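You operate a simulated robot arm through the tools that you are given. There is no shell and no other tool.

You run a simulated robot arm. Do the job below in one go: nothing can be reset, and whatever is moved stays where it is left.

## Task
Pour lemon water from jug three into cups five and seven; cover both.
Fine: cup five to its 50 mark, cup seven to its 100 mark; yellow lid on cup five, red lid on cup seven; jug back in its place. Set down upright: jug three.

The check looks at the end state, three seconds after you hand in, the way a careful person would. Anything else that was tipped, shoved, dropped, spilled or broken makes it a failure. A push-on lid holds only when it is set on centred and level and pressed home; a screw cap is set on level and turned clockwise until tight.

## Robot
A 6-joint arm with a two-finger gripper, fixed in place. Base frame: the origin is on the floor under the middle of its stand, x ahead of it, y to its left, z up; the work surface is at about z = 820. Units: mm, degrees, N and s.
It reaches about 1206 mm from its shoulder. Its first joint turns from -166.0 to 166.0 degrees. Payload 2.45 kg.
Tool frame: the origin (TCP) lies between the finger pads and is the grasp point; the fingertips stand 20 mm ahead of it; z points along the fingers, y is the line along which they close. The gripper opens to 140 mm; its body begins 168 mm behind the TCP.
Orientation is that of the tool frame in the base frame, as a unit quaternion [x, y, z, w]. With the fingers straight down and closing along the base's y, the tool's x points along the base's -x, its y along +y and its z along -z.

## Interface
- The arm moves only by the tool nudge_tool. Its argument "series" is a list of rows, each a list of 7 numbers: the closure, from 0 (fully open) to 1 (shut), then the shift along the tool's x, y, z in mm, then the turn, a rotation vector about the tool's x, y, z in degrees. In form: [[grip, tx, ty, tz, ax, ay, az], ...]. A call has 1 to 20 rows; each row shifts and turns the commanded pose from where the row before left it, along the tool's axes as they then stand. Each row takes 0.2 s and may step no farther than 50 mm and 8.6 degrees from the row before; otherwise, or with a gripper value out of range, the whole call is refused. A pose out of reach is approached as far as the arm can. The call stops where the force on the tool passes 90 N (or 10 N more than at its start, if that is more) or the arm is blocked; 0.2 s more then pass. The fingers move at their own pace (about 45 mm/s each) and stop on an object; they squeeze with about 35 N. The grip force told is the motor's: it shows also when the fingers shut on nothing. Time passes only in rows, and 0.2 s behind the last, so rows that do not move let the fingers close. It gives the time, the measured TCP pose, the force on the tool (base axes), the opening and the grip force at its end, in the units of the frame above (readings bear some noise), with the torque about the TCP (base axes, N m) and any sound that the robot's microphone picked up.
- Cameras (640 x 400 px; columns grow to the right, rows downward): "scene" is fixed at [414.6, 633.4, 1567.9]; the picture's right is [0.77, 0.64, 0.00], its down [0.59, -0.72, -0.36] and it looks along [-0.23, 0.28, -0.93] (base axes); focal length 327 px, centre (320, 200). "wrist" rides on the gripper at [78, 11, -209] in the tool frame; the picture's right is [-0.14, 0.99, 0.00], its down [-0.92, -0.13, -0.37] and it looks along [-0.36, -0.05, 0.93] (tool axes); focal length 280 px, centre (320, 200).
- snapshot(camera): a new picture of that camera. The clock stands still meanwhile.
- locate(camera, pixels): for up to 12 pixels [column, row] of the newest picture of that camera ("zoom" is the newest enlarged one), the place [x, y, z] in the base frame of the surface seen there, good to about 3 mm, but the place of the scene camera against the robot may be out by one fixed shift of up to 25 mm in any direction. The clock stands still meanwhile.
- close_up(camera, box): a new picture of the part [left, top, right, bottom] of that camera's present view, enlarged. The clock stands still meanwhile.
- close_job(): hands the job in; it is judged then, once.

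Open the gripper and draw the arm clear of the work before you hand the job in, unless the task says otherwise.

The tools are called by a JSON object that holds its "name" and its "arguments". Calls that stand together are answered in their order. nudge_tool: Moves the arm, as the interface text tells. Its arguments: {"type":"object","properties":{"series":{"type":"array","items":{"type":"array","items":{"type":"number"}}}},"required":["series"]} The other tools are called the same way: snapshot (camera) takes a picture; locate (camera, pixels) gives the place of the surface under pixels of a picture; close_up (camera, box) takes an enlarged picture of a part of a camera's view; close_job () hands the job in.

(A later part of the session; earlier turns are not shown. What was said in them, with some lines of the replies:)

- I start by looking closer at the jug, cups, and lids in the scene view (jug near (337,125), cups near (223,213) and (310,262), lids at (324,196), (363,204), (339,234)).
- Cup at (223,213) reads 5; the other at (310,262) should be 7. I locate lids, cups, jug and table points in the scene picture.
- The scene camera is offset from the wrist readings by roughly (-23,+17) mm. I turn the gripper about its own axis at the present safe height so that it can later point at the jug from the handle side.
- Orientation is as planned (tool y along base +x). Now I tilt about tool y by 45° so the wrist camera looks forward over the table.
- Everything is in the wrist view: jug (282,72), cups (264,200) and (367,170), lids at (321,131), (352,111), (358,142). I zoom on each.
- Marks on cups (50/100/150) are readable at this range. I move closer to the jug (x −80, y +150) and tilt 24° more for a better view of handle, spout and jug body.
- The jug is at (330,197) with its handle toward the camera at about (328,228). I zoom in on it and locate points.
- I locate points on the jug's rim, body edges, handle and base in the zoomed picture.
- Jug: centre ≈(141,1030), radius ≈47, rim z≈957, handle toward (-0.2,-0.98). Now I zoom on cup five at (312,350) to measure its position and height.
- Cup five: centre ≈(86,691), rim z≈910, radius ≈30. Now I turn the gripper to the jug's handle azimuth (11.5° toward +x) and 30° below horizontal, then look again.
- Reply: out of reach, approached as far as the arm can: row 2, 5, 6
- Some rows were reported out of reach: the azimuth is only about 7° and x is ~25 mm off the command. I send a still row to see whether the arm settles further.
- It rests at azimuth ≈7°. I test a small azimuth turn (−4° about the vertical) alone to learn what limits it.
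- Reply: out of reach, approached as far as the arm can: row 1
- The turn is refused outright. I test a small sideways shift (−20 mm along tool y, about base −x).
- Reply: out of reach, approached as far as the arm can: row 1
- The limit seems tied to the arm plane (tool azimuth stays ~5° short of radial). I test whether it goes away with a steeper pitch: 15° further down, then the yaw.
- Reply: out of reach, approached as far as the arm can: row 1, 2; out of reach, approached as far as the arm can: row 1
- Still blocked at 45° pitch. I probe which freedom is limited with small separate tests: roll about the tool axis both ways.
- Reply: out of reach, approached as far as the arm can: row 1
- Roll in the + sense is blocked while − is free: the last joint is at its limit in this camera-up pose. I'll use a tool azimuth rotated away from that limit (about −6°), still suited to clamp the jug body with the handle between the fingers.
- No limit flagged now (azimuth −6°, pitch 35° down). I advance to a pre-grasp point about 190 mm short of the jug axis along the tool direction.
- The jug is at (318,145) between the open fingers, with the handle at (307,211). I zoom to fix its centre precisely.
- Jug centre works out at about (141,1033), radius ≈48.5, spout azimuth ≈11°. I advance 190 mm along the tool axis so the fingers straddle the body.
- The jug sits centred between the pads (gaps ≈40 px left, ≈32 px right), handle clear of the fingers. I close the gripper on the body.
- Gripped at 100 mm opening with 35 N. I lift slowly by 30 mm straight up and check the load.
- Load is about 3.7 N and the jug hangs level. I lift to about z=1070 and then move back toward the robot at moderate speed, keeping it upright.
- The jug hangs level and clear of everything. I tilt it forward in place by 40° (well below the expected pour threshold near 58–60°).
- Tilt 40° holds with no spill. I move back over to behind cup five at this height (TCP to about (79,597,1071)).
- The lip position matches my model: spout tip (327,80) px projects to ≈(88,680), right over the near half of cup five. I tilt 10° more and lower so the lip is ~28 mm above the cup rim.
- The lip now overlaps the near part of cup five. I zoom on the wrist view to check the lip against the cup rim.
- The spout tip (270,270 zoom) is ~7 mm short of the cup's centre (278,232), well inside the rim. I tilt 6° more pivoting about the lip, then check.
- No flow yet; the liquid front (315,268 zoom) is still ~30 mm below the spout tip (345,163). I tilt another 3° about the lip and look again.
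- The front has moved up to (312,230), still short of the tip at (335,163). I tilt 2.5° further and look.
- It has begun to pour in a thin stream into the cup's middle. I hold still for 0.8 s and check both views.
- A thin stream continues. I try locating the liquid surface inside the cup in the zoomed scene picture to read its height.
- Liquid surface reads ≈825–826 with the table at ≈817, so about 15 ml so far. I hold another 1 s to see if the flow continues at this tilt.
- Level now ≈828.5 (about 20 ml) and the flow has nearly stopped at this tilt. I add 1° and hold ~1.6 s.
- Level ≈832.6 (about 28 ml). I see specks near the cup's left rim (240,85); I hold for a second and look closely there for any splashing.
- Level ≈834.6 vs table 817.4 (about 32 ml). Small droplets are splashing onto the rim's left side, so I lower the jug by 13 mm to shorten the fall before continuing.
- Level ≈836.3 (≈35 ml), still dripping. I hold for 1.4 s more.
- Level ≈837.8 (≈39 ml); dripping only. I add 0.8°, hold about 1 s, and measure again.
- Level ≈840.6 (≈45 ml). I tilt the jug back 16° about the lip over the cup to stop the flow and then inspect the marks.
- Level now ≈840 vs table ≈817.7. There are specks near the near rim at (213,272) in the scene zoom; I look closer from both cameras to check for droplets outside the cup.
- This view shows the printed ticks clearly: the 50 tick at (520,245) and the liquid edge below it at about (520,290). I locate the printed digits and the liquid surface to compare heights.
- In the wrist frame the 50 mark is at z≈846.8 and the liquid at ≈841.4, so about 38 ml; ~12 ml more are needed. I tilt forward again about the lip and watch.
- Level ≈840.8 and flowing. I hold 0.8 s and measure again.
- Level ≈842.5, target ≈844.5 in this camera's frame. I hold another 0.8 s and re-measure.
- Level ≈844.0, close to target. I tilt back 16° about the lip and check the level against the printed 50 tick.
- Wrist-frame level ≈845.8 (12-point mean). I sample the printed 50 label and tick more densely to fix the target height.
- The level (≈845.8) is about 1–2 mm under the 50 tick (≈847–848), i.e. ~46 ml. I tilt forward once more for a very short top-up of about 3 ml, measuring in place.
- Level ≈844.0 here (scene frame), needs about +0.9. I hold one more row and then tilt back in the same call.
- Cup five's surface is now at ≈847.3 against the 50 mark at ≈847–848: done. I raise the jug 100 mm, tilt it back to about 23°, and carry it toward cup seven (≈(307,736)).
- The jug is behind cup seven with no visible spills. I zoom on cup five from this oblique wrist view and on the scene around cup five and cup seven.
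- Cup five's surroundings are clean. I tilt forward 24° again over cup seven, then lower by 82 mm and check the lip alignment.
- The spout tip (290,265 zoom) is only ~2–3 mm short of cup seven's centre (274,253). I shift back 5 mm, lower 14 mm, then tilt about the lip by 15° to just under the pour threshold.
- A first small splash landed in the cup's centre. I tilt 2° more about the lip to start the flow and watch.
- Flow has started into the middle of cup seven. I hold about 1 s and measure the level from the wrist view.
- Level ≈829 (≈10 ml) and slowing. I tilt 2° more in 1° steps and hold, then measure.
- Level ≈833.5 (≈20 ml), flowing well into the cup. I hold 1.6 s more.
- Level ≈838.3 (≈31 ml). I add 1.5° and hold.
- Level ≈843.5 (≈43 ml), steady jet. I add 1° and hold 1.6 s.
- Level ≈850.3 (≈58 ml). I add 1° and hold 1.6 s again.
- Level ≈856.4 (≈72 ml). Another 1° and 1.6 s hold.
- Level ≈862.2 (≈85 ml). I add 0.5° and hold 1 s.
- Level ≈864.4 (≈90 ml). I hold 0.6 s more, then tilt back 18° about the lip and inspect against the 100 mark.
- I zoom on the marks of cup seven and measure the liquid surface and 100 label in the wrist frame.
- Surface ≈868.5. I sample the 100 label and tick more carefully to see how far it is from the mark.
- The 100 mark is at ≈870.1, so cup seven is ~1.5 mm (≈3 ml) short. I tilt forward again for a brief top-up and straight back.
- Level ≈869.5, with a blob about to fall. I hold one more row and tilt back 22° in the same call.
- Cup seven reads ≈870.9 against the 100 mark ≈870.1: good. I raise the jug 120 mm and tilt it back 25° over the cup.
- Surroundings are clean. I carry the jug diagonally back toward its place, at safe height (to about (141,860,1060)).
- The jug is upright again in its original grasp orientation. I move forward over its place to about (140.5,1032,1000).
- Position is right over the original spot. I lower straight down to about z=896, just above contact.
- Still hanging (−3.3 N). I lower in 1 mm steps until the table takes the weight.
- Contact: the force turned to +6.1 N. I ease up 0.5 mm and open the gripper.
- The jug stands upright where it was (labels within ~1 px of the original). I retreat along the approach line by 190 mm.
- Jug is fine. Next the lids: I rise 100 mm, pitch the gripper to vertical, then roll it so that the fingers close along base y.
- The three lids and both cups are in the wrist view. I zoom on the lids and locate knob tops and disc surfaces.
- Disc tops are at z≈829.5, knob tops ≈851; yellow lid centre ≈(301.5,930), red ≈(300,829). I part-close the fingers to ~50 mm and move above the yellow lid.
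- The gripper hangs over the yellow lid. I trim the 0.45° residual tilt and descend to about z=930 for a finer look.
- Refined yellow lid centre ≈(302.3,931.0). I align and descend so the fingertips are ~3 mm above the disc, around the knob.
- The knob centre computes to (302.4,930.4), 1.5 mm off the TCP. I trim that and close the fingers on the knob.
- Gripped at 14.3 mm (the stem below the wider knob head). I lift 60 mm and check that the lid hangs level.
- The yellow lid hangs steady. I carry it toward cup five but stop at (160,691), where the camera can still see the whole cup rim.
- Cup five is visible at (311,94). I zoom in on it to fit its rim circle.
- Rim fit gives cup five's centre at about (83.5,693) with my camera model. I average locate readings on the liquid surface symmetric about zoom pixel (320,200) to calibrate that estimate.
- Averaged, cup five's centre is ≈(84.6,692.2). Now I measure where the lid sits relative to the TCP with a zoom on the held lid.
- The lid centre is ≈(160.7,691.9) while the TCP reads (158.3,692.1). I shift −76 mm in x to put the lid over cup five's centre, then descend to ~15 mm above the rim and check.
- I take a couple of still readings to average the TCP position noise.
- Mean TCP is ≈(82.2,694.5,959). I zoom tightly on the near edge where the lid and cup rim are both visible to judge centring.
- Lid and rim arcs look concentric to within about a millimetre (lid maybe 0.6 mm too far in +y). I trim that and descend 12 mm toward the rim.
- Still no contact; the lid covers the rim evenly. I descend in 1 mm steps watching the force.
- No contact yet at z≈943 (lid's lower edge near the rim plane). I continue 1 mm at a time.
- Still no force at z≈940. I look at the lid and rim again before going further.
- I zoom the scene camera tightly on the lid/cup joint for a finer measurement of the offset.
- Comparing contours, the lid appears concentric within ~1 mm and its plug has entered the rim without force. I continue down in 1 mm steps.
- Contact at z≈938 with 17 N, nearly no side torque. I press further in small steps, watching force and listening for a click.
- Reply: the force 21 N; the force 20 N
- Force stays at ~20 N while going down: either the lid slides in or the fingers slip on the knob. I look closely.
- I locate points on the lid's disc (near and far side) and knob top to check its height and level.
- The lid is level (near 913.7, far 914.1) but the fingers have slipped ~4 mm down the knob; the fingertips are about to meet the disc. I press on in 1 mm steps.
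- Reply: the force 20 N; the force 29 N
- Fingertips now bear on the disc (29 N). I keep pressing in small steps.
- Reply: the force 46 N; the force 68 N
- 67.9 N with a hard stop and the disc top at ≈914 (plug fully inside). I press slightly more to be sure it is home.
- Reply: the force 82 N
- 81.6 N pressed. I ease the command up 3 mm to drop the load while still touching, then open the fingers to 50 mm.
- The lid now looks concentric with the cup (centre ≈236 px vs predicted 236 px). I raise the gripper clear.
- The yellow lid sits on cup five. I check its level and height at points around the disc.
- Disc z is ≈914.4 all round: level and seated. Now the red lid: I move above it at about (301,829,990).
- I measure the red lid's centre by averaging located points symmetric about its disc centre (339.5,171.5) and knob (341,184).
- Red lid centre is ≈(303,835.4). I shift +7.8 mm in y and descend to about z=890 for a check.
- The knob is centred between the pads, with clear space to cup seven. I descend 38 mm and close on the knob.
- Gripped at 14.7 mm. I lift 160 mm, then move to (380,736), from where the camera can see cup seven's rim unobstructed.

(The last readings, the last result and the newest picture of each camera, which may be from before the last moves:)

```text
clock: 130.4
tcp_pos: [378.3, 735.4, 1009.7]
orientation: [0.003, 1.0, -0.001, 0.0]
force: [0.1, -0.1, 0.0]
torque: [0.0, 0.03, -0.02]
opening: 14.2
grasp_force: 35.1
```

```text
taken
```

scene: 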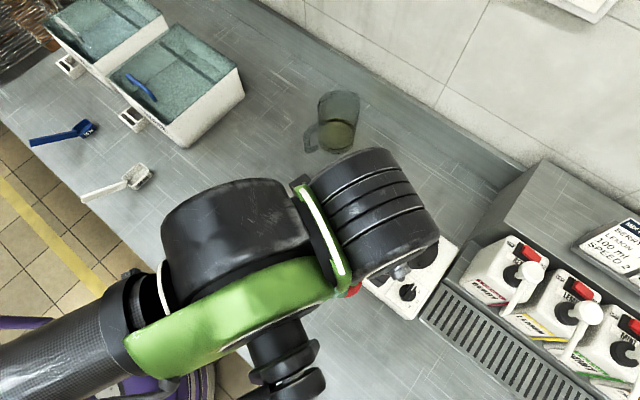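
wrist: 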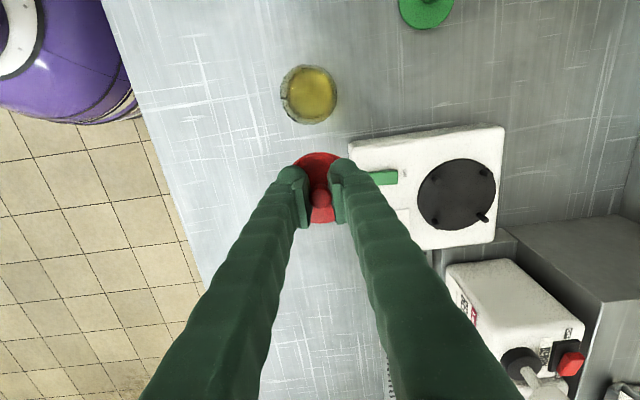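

Cup seven is clear at (309,95). I zoom on the cup and on the held red lid, the same way as for cup five.

{"name": "close_up", "arguments": {"camera": "wrist", "box": [271, 54, 351, 134]}}

{"name": "locate", "arguments": {"camera": "zoom", "pixels": [[280, 160], [360, 240], [360, 160], [280, 240], [320, 140], [320, 260], [270, 200], [370, 200], [300, 180], [340, 220], [340, 180], [300, 220]]}}

{"name": "locate", "arguments": {"camera": "zoom", "pixels": [[280, 160], [360, 240], [360, 160], [280, 240], [320, 140], [320, 260], [270, 200], [370, 200], [300, 180], [340, 220], [340, 180], [300, 220]]}}

{"name": "close_up", "arguments": {"camera": "wrist", "box": [280, 140, 360, 230]}}

{"name": "locate", "arguments": {"camera": "zoom", "pixels": [[310, 245], [330, 245], [310, 265], [330, 265], [320, 255], [300, 255], [340, 255], [320, 235], [320, 275], [320, 90], [310, 110], [330, 340]]}}

```text
5.00 times, centred on (311, 94) of wrist
```

zoom: 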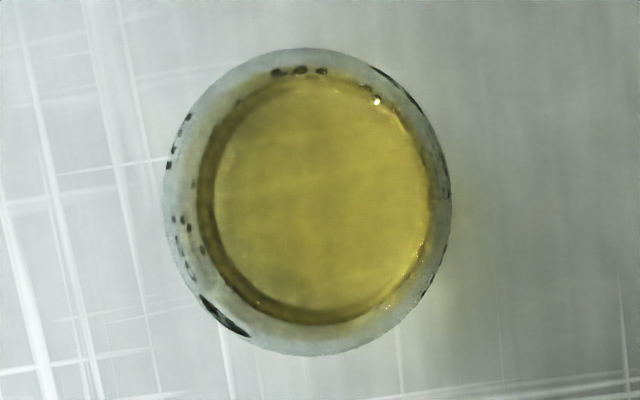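

```text
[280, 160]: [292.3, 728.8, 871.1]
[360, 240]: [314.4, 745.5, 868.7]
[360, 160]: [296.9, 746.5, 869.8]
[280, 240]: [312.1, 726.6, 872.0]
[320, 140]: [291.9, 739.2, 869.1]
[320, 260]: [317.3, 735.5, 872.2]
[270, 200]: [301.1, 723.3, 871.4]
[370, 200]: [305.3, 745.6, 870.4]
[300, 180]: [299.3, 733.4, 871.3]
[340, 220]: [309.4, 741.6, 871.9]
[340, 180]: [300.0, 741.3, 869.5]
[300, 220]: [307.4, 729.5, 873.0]
```

```text
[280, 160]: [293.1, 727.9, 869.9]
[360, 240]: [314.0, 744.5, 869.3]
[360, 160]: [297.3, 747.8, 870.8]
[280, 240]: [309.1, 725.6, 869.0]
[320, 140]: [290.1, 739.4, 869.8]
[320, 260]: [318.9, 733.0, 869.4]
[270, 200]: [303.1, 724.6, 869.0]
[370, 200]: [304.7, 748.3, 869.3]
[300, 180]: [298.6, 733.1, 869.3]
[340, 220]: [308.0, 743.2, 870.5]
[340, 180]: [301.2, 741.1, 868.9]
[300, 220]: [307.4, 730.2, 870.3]
```

```text
4.44 times, centred on (320, 185) of wrist
```

zoom: 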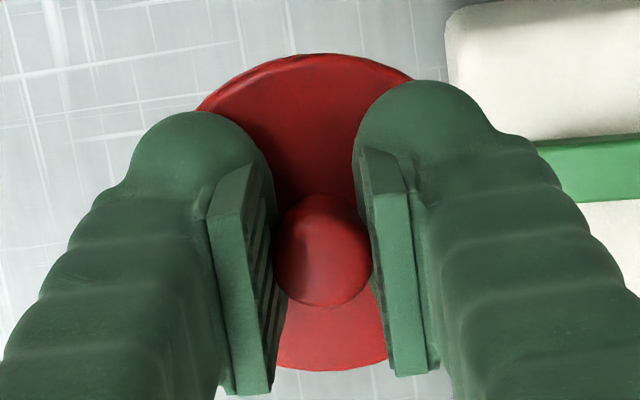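

```text
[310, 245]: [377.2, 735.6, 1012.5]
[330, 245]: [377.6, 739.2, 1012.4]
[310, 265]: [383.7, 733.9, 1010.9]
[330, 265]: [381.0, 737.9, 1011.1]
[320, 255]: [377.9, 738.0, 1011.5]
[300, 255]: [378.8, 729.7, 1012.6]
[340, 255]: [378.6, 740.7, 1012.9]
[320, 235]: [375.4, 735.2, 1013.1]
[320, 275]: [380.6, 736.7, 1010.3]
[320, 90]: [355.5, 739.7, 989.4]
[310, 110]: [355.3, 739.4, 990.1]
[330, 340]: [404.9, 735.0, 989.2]
```

Relative to the cup-five case, cup seven is 1.9 mm toward −y and the red lid sits ~1 mm further +x, so the needed shift is about (−77.3,−1.7). I make that move and descend to ~8 mm above the rim.

{"name": "nudge_tool", "arguments": {"series": [[1, 16, -0.5, 0, 0, 0, 0], [1, 25, -0.7, 0, 0, 0, 0], [1, 23, -0.6, 0, 0, 0, 0], [1, 13.3, -0.4, 0, 0, 0, 0], [1, 0, 0, 15, 0, 0, 0], [1, 0, 0, 25, 0, 0, 0], [1, 0, 0, 15, 0, 0, 0], [1, 0, 0, 4, 0, 0, 0], [1, 0, 0, 0, 0, 0, 0], [1, 0, 0, 0, 0, 0, 0]]}}

{"name": "close_up", "arguments": {"camera": "wrist", "box": [282, 125, 354, 170]}}

{"name": "close_up", "arguments": {"camera": "scene", "box": [285, 235, 337, 287]}}

```text
clock: 132.6
tcp_pos: [301.9, 733.7, 952.2]
orientation: [0.003, 1.0, 0.0, -0.001]
force: [0.7, -0.7, -1.2]
torque: [0.02, 0.02, -0.02]
opening: 14.5
grasp_force: 34.9
```

```text
8.89 times, centred on (318, 148) of wrist
```

zoom: 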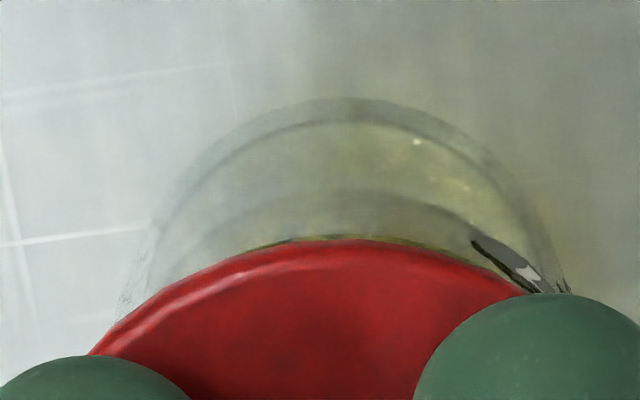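

```text
7.69 times, centred on (311, 261) of scene
```

zoom: 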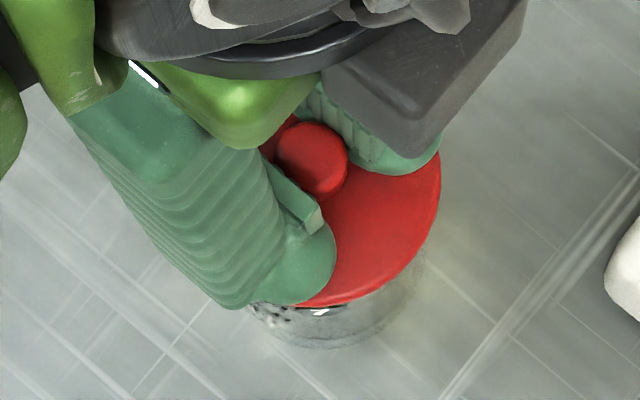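

I zoom in further from the scene camera and take still readings to refine the centring before lowering.

{"name": "close_up", "arguments": {"camera": "scene", "box": [294, 246, 338, 286]}}

{"name": "nudge_tool", "arguments": {"series": [[1, 0, 0, 0, 0, 0, 0]]}}

{"name": "nudge_tool", "arguments": {"series": [[1, 0, 0, 0, 0, 0, 0]]}}

{"name": "nudge_tool", "arguments": {"series": [[1, 0, 0, 0, 0, 0, 0]]}}

```text
10.00 times, centred on (316, 266) of scene
```

zoom: 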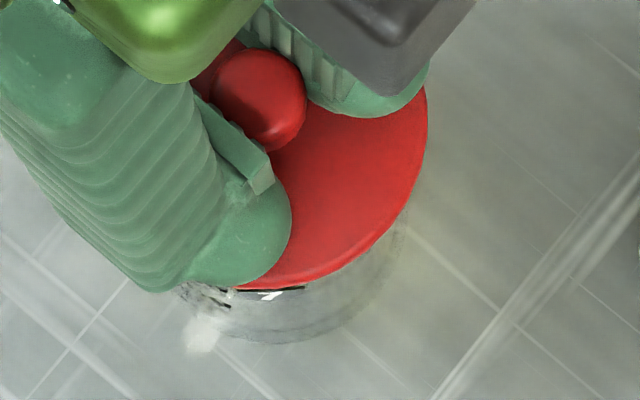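

```text
clock: 133.0
tcp_pos: [301.6, 734.0, 952.9]
orientation: [0.003, 1.0, -0.001, 0.0]
force: [0.4, -0.6, -0.5]
torque: [0.0, -0.02, 0.0]
opening: 14.5
grasp_force: 35.1
```

```text
clock: 133.4
tcp_pos: [301.9, 734.6, 951.9]
orientation: [0.003, 1.0, -0.001, -0.001]
force: [0.4, -0.4, 0.2]
torque: [-0.01, -0.03, 0.01]
opening: 14.6
grasp_force: 34.9
```

```text
clock: 133.8
tcp_pos: [301.5, 734.1, 952.5]
orientation: [0.002, 1.0, -0.001, 0.001]
force: [0.1, 0.2, 0.2]
torque: [0.0, -0.02, -0.03]
opening: 14.4
grasp_force: 35.5
```

Scene contours say the lid is concentric within ~0.5 mm; the wrist view hints at ~1 mm more in +y. I trim +0.6 mm in y and descend 9 mm.

{"name": "nudge_tool", "arguments": {"series": [[1, 0.2, 0.6, 3, 0, 0, 0], [1, 0, 0, 3, 0, 0, 0], [1, 0, 0, 3, 0, 0, 0], [1, 0, 0, 0, 0, 0, 0]]}}

{"name": "nudge_tool", "arguments": {"series": [[1, 0, 0, 1, 0, 0, 0], [1, 0, 0, 0, 0, 0, 0]]}}

{"name": "nudge_tool", "arguments": {"series": [[1, 0, 0, 1, 0, 0, 0], [1, 0, 0, 0, 0, 0, 0]]}}

{"name": "nudge_tool", "arguments": {"series": [[1, 0, 0, 1, 0, 0, 0], [1, 0, 0, 0, 0, 0, 0]]}}

```text
clock: 134.8
tcp_pos: [300.5, 734.8, 943.3]
orientation: [0.003, 1.0, -0.001, 0.0]
force: [0.0, -0.4, 0.1]
torque: [-0.01, -0.01, 0.02]
opening: 14.6
grasp_force: 34.9
```

```text
clock: 135.4
tcp_pos: [302.6, 735.0, 942.0]
orientation: [0.003, 1.0, -0.001, 0.0]
force: [-0.4, -0.4, 0.0]
torque: [-0.02, -0.01, 0.01]
opening: 14.7
grasp_force: 35.2
```

```text
clock: 136.0
tcp_pos: [301.5, 735.3, 942.7]
orientation: [0.002, 1.0, 0.0, -0.001]
force: [0.8, -0.6, -0.6]
torque: [0.0, 0.05, -0.01]
opening: 14.4
grasp_force: 34.8
```

```text
clock: 136.6
tcp_pos: [301.9, 735.6, 942.0]
orientation: [0.003, 1.0, -0.001, 0.0]
force: [-0.1, 0.5, -1.1]
torque: [-0.03, -0.02, -0.01]
opening: 14.3
grasp_force: 35.0
```

No contact at z≈940 with the plug passing the rim. I continue in 1 mm steps.

{"name": "nudge_tool", "arguments": {"series": [[1, 0, 0, 1, 0, 0, 0], [1, 0, 0, 0, 0, 0, 0]]}}

{"name": "nudge_tool", "arguments": {"series": [[1, 0, 0, 1, 0, 0, 0], [1, 0, 0, 0, 0, 0, 0]]}}

{"name": "nudge_tool", "arguments": {"series": [[1, 0, 0, 1, 0, 0, 0], [1, 0, 0, 0, 0, 0, 0]]}}

{"name": "nudge_tool", "arguments": {"series": [[1, 0, 0, 1, 0, 0, 0], [1, 0, 0, 0, 0, 0, 0]]}}

```text
clock: 137.2
tcp_pos: [301.1, 734.7, 939.9]
orientation: [0.002, 1.0, 0.0, 0.001]
force: [0.2, -0.5, -1.7]
torque: [0.03, 0.01, -0.01]
opening: 14.3
grasp_force: 34.9
```

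```text
clock: 137.8
tcp_pos: [301.1, 735.2, 938.4]
orientation: [0.002, 1.0, -0.001, 0.0]
force: [-0.6, -0.4, 0.8]
torque: [0.01, 0.0, -0.04]
opening: 14.2
grasp_force: 35.1
```

```text
clock: 138.4
tcp_pos: [301.4, 734.8, 937.3]
orientation: [0.003, 1.0, 0.0, 0.0]
force: [-0.8, -0.1, -0.5]
torque: [0.01, -0.03, 0.0]
opening: 14.4
grasp_force: 35.4
```

```text
clock: 139.0
tcp_pos: [301.4, 734.0, 936.0]
orientation: [0.003, 1.0, -0.001, 0.0]
force: [-0.5, 0.6, -0.1]
torque: [-0.03, 0.0, -0.01]
opening: 14.6
grasp_force: 35.0
```

Still free at z≈936, so the plug is inside. A quick look before the final press.

{"name": "close_up", "arguments": {"camera": "scene", "box": [294, 246, 338, 286]}}

{"name": "close_up", "arguments": {"camera": "wrist", "box": [282, 125, 354, 170]}}

{"name": "nudge_tool", "arguments": {"series": [[1, 0, 0, 1, 0, 0, 0], [1, 0, 0, 0, 0, 0, 0]]}}

```text
10.00 times, centred on (316, 266) of scene
```

zoom: 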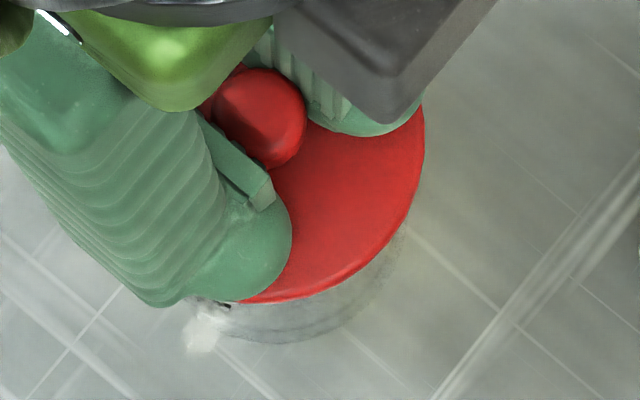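

```text
8.89 times, centred on (318, 148) of wrist
```

zoom: 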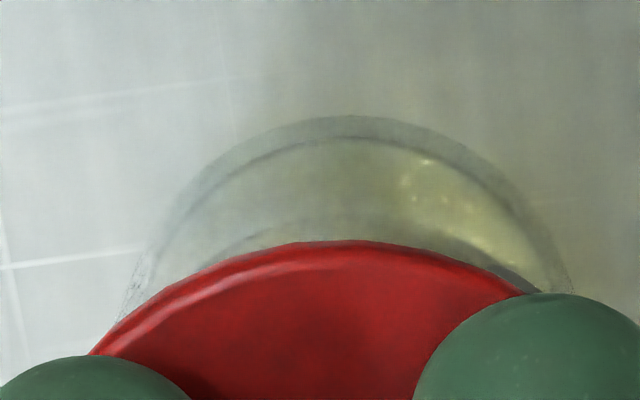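

```text
clock: 139.6
tcp_pos: [302.3, 734.0, 935.2]
orientation: [0.002, 1.0, -0.001, 0.0]
force: [-0.2, -0.3, 0.0]
torque: [0.01, 0.02, -0.01]
opening: 14.4
grasp_force: 35.0
```

The lid looks ~0.7 mm short toward +y/+x, so I trim (+0.2,+0.6) mm and continue down in 1 mm steps.

{"name": "nudge_tool", "arguments": {"series": [[1, -0.2, 0.6, 0, 0, 0, 0], [1, 0, 0, 1, 0, 0, 0], [1, 0, 0, 0, 0, 0, 0]]}}

{"name": "nudge_tool", "arguments": {"series": [[1, 0, 0, 1, 0, 0, 0], [1, 0, 0, 0, 0, 0, 0]]}}

{"name": "nudge_tool", "arguments": {"series": [[1, 0, 0, 1, 0, 0, 0], [1, 0, 0, 0, 0, 0, 0]]}}

```text
clock: 140.4
tcp_pos: [302.7, 735.9, 934.8]
orientation: [0.002, 1.0, -0.001, 0.0]
force: [0.4, 0.1, 13.4]
torque: [-0.03, -0.01, 0.0]
opening: 14.5
grasp_force: 35.1
```

```text
clock: 141.0
tcp_pos: [302.5, 736.2, 933.8]
orientation: [0.002, 1.0, -0.001, 0.001]
force: [4.0, 3.7, 30.3]
torque: [0.13, -0.22, 0.02]
opening: 14.3
grasp_force: 34.9
```

```text
clock: 141.6
tcp_pos: [301.3, 734.0, 933.0]
orientation: [0.002, 1.0, 0.0, 0.0]
force: [1.7, 7.6, 47.3]
torque: [0.29, -0.11, 0.01]
opening: 14.3
grasp_force: 35.4
```

Contact and force rising cleanly (47 N). I press on to about 80 N.

{"name": "nudge_tool", "arguments": {"series": [[1, 0, 0, 1, 0, 0, 0], [1, 0, 0, 0, 0, 0, 0]]}}

{"name": "nudge_tool", "arguments": {"series": [[1, 0, 0, 0.6, 0, 0, 0], [1, 0, 0, 0, 0, 0, 0], [1, 0, 0, 0, 0, 0, 0]]}}

{"name": "close_up", "arguments": {"camera": "wrist", "box": [280, 130, 360, 230]}}

{"name": "locate", "arguments": {"camera": "zoom", "pixels": [[320, 110], [290, 125], [340, 115], [310, 140], [330, 350], [320, 345], [345, 355], [310, 355], [325, 265], [315, 275], [335, 275], [325, 285]]}}

```text
clock: 142.2
tcp_pos: [302.1, 733.1, 933.7]
orientation: [0.003, 1.0, 0.001, 0.001]
force: [0.3, 11.9, 72.2]
torque: [0.42, -0.1, 0.03]
opening: 14.3
grasp_force: 35.4
```

```text
clock: 143.0
tcp_pos: [302.0, 733.8, 934.1]
orientation: [0.003, 1.0, 0.0, 0.001]
force: [-0.8, 11.7, 81.5]
torque: [0.24, 0.03, 0.0]
opening: 14.5
grasp_force: 35.0
```

```text
4.00 times, centred on (320, 180) of wrist
```

zoom: 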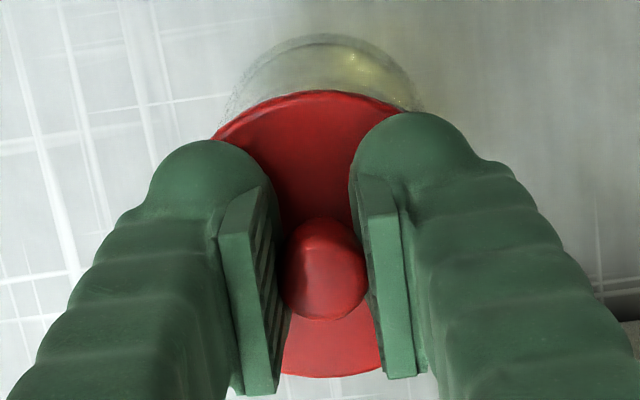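

```text
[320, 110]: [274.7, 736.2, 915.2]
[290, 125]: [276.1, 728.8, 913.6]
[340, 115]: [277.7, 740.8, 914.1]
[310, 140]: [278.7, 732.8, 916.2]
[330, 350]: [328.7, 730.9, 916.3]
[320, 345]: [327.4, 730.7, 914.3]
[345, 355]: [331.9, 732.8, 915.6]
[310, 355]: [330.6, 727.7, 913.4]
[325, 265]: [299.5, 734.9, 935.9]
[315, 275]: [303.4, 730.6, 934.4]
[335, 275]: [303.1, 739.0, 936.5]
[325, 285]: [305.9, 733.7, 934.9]
```

81.5 N pressed; disc ≈914.8 and level. I ease up 3 mm of command and open the fingers.

{"name": "nudge_tool", "arguments": {"series": [[1, 0, 0, -1.5, 0, 0, 0], [1, 0, 0, -1.5, 0, 0, 0], [1, 0, 0, 0, 0, 0, 0]]}}

{"name": "nudge_tool", "arguments": {"series": [[0.64, 0, 0, 0, 0, 0, 0], [0.64, 0, 0, 0, 0, 0, 0], [0.64, 0, 0, 0, 0, 0, 0]]}}

{"name": "close_up", "arguments": {"camera": "wrist", "box": [270, 120, 370, 240]}}

{"name": "close_up", "arguments": {"camera": "scene", "box": [294, 246, 338, 286]}}

```text
clock: 143.8
tcp_pos: [303.5, 734.4, 933.1]
orientation: [0.002, 1.0, 0.0, 0.0]
force: [-4.2, -1.7, 13.0]
torque: [-0.07, 0.29, 0.04]
opening: 14.3
grasp_force: 35.4
```

```text
clock: 144.6
tcp_pos: [302.3, 734.9, 934.2]
orientation: [0.003, 1.0, -0.001, 0.0]
force: [0.9, 1.0, 5.5]
torque: [0.01, -0.01, -0.01]
opening: 49.1
grasp_force: 0.0
```

```text
3.33 times, centred on (320, 180) of wrist
```

zoom: 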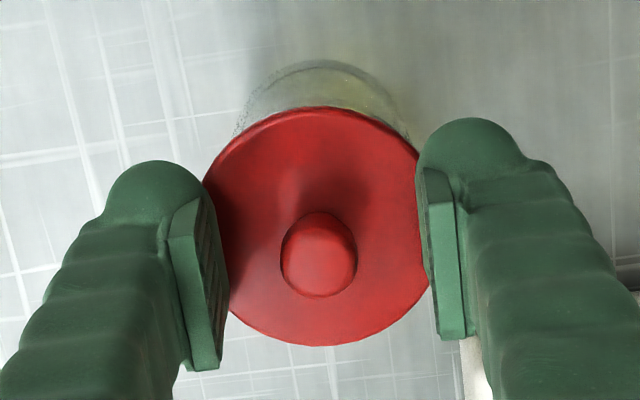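

```text
10.00 times, centred on (316, 266) of scene
```

zoom: 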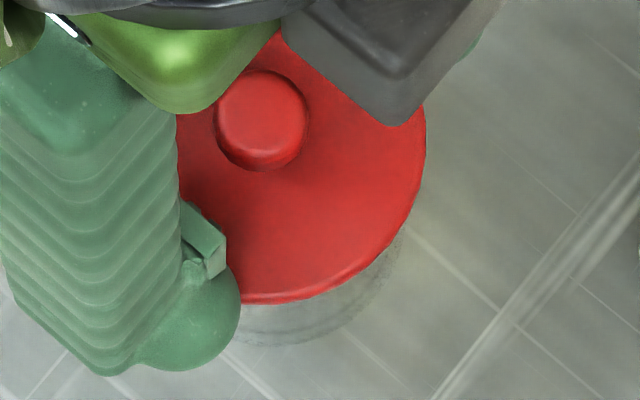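

The red lid is on. I raise the gripper straight up and inspect cup seven.

{"name": "nudge_tool", "arguments": {"series": [[0.64, 0, 0, -3, 0, 0, 0], [0.64, 0, 0, -15, 0, 0, 0], [0.64, 0, 0, -30, 0, 0, 0], [0.64, 0, 0, -40, 0, 0, 0], [0.64, 0, 0, -40, 0, 0, 0], [0.64, 0, 0, 0, 0, 0, 0]]}}

{"name": "close_up", "arguments": {"camera": "wrist", "box": [280, 120, 360, 200]}}

{"name": "locate", "arguments": {"camera": "zoom", "pixels": [[320, 70], [320, 90], [220, 180], [235, 200], [420, 180], [405, 200], [320, 280], [320, 265], [260, 110], [380, 110], [260, 250], [380, 250]]}}

{"name": "snapshot", "arguments": {"camera": "scene"}}

```text
clock: 146.0
tcp_pos: [302.3, 736.1, 1062.7]
orientation: [0.002, 1.0, -0.001, 0.0]
force: [-0.1, -0.3, 0.5]
torque: [0.0, -0.03, 0.01]
opening: 50.4
grasp_force: 0.0
```

```text
5.00 times, centred on (320, 160) of wrist
```

zoom: 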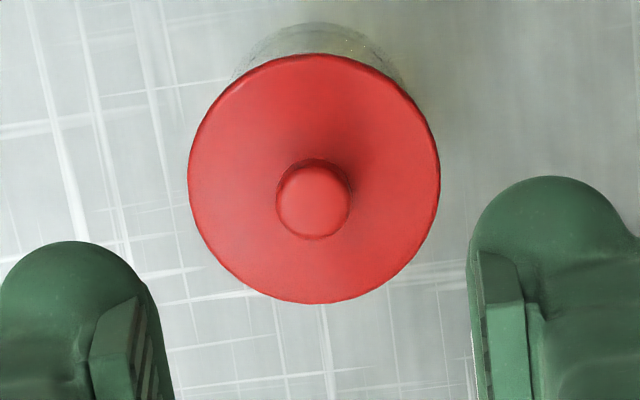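

```text
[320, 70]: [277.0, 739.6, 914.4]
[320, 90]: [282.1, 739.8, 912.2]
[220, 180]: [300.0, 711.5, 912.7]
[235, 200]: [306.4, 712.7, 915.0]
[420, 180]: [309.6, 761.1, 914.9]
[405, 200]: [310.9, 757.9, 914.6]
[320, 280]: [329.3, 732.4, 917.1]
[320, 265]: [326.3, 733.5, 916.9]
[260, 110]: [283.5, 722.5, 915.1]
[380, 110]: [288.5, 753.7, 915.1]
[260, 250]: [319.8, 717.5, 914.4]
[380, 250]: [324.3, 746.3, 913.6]
```

```text
taken
```

scene: 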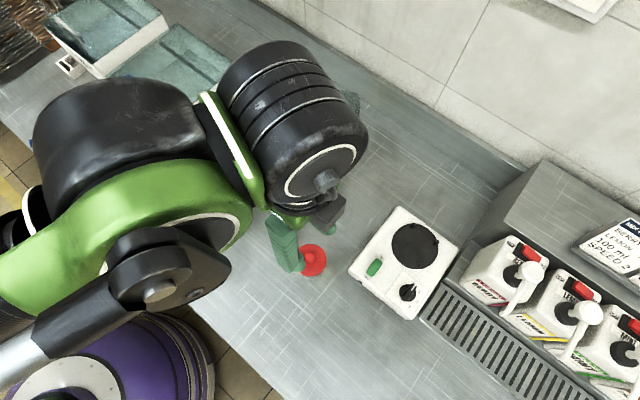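

I re-sample the red lid's near and far edges to be sure it is level.

{"name": "locate", "arguments": {"camera": "zoom", "pixels": [[300, 75], [320, 80], [340, 75], [310, 90], [330, 95], [320, 70], [300, 280], [320, 285], [340, 278], [310, 265], [330, 268], [320, 275]]}}

{"name": "locate", "arguments": {"camera": "zoom", "pixels": [[205, 165], [215, 190], [210, 180], [225, 200], [220, 160], [230, 180], [425, 165], [420, 190], [430, 180], [410, 200], [415, 160], [405, 180]]}}

```text
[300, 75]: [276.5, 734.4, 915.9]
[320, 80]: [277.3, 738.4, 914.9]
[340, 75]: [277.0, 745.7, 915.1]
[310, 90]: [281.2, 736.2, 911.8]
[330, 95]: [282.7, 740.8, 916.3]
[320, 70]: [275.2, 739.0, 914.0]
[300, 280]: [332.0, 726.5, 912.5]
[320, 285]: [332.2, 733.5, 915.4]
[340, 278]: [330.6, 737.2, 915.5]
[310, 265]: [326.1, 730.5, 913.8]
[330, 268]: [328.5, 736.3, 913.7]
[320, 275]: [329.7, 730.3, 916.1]
```

```text
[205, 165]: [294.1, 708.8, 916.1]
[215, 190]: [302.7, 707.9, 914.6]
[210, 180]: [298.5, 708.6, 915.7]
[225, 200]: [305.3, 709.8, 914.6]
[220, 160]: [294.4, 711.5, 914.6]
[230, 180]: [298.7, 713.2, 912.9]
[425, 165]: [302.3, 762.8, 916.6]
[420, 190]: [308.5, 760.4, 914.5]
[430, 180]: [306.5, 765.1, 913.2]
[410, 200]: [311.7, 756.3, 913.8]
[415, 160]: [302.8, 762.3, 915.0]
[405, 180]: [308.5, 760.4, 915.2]
```

Red lid is level (≈914.6 all round). I withdraw the arm up and back toward the start pose and open the gripper.

{"name": "nudge_tool", "arguments": {"series": [[0.5, 0, 0, -40, 0, 0, 0], [0.3, 0, 0, -40, 0, 0, 0], [0, 10, -25, -20, 0, 0, 0], [0, 15, -35, -10, 0, 0, 0], [0, 15, -35, -10, 0, 0, 0], [0, 15, -35, -10, 0, 0, 0], [0, 15, -35, -5, 0, 0, 0], [0, 12, -31, 0, 0, 0, 0], [0, 0, 0, 0, 0, 0, 0]]}}

{"name": "snapshot", "arguments": {"camera": "scene"}}

{"name": "snapshot", "arguments": {"camera": "wrist"}}

{"name": "close_up", "arguments": {"camera": "scene", "box": [190, 80, 400, 290]}}

```text
clock: 148.0
tcp_pos: [217.8, 540.0, 1198.3]
orientation: [0.003, 1.0, -0.001, 0.0]
force: [0.7, 0.4, 0.0]
torque: [-0.01, -0.02, 0.03]
opening: 139.8
grasp_force: 0.1
```

```text
taken
```

scene: 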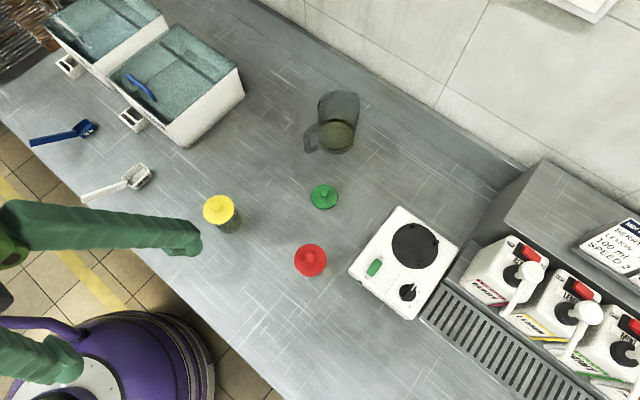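

```text
taken
```

wrist: 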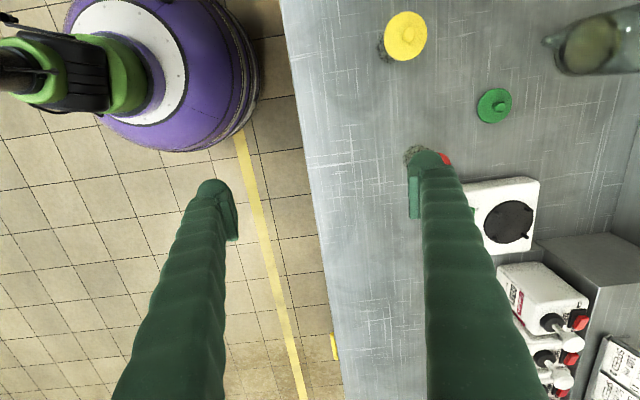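

```text
1.90 times, centred on (295, 185) of scene
```

zoom: 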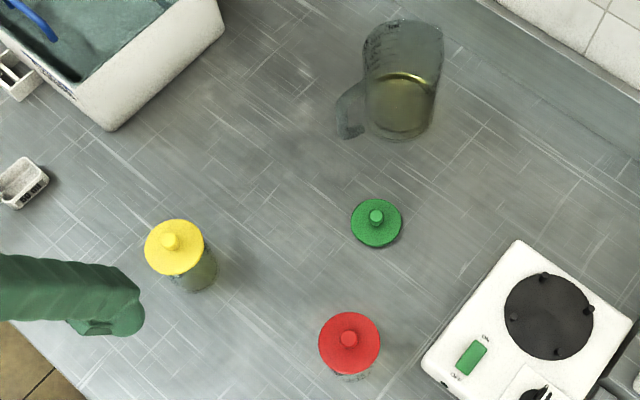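

Everything is set; I make a last close check of both cups, the jug, and the counter for drops.

{"name": "close_up", "arguments": {"camera": "scene", "box": [280, 70, 400, 170]}}

{"name": "close_up", "arguments": {"camera": "scene", "box": [190, 180, 260, 250]}}

{"name": "close_up", "arguments": {"camera": "scene", "box": [275, 225, 345, 295]}}

{"name": "close_up", "arguments": {"camera": "scene", "box": [180, 220, 320, 320]}}

```text
4.00 times, centred on (340, 120) of scene
```

zoom: 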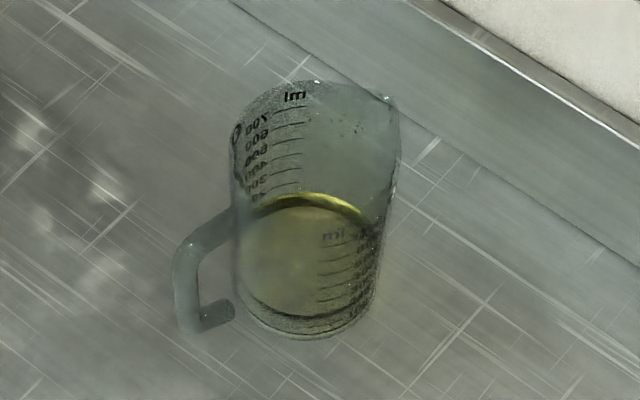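

```text
5.71 times, centred on (225, 215) of scene
```

zoom: 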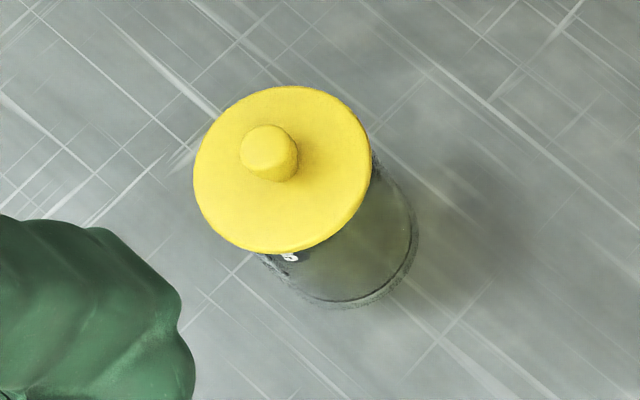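

```text
5.71 times, centred on (310, 260) of scene
```

zoom: 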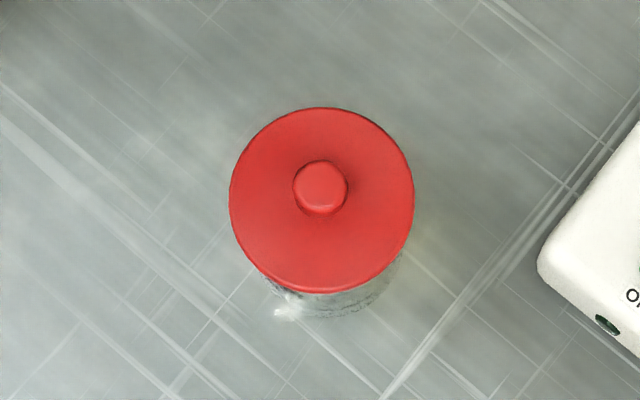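

```text
4.00 times, centred on (250, 270) of scene
```

zoom: 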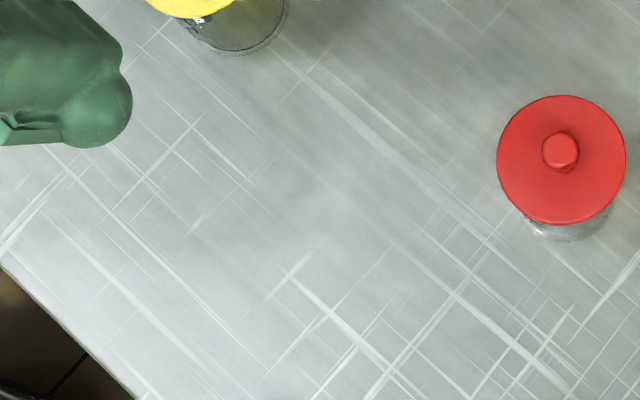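

I check the white spot beside cup seven's base at about (304,278) to make sure it is only a light reflection.

{"name": "close_up", "arguments": {"camera": "scene", "box": [294, 266, 326, 286]}}

{"name": "close_up", "arguments": {"camera": "wrist", "box": [390, 130, 440, 190]}}

```text
16.00 times, centred on (310, 276) of scene
```

zoom: 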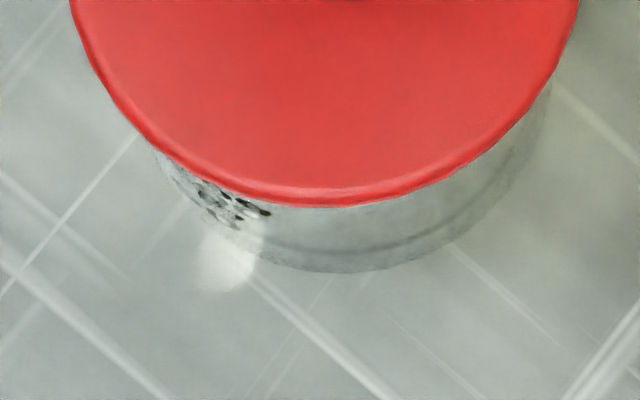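

```text
6.67 times, centred on (415, 160) of wrist
```

zoom: 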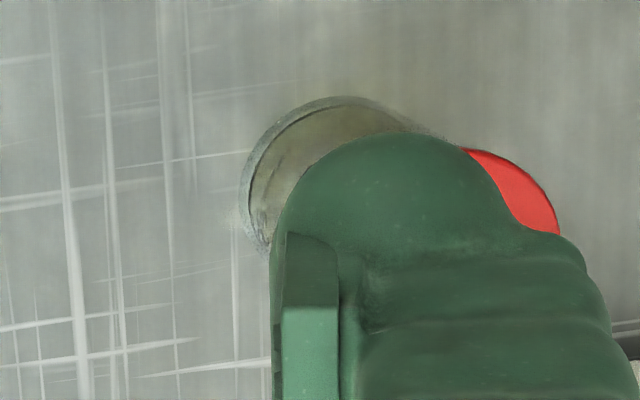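

The spot is a soft light caustic and there is no liquid on the counter. Cup five (yellow lid) and cup seven (red lid) are filled and covered, and the jug is upright in its place. The gripper is open and clear, so I hand the job in.

{"name": "close_job", "arguments": {}}

```text
The job is handed in.
```

The job is handed in: both cups are filled and covered, and jug three is back upright in its place. I don't have the check's verdict.

| Item | Result |
|---|---|
| **Cup five** | Liquid surface read z ≈ 847 mm against a 50 mark at about 848, so roughly 48–50 ml; yellow lid on |
| **Cup seven** | Liquid surface read z ≈ 870–871 mm against a 100 mark at about 870, so roughly 100–102 ml; red lid on |
| **Lids** | Each pressed with about 82 N and read level all round. I heard no click and did not tug-test either lid. |
| **Jug three** | About 6 mm from where it started |
| **Counter** | I saw no drops in the last close-ups; a few droplets had splashed onto the inside wall and rim of cup five |

The arm is back near its start position with the gripper open.
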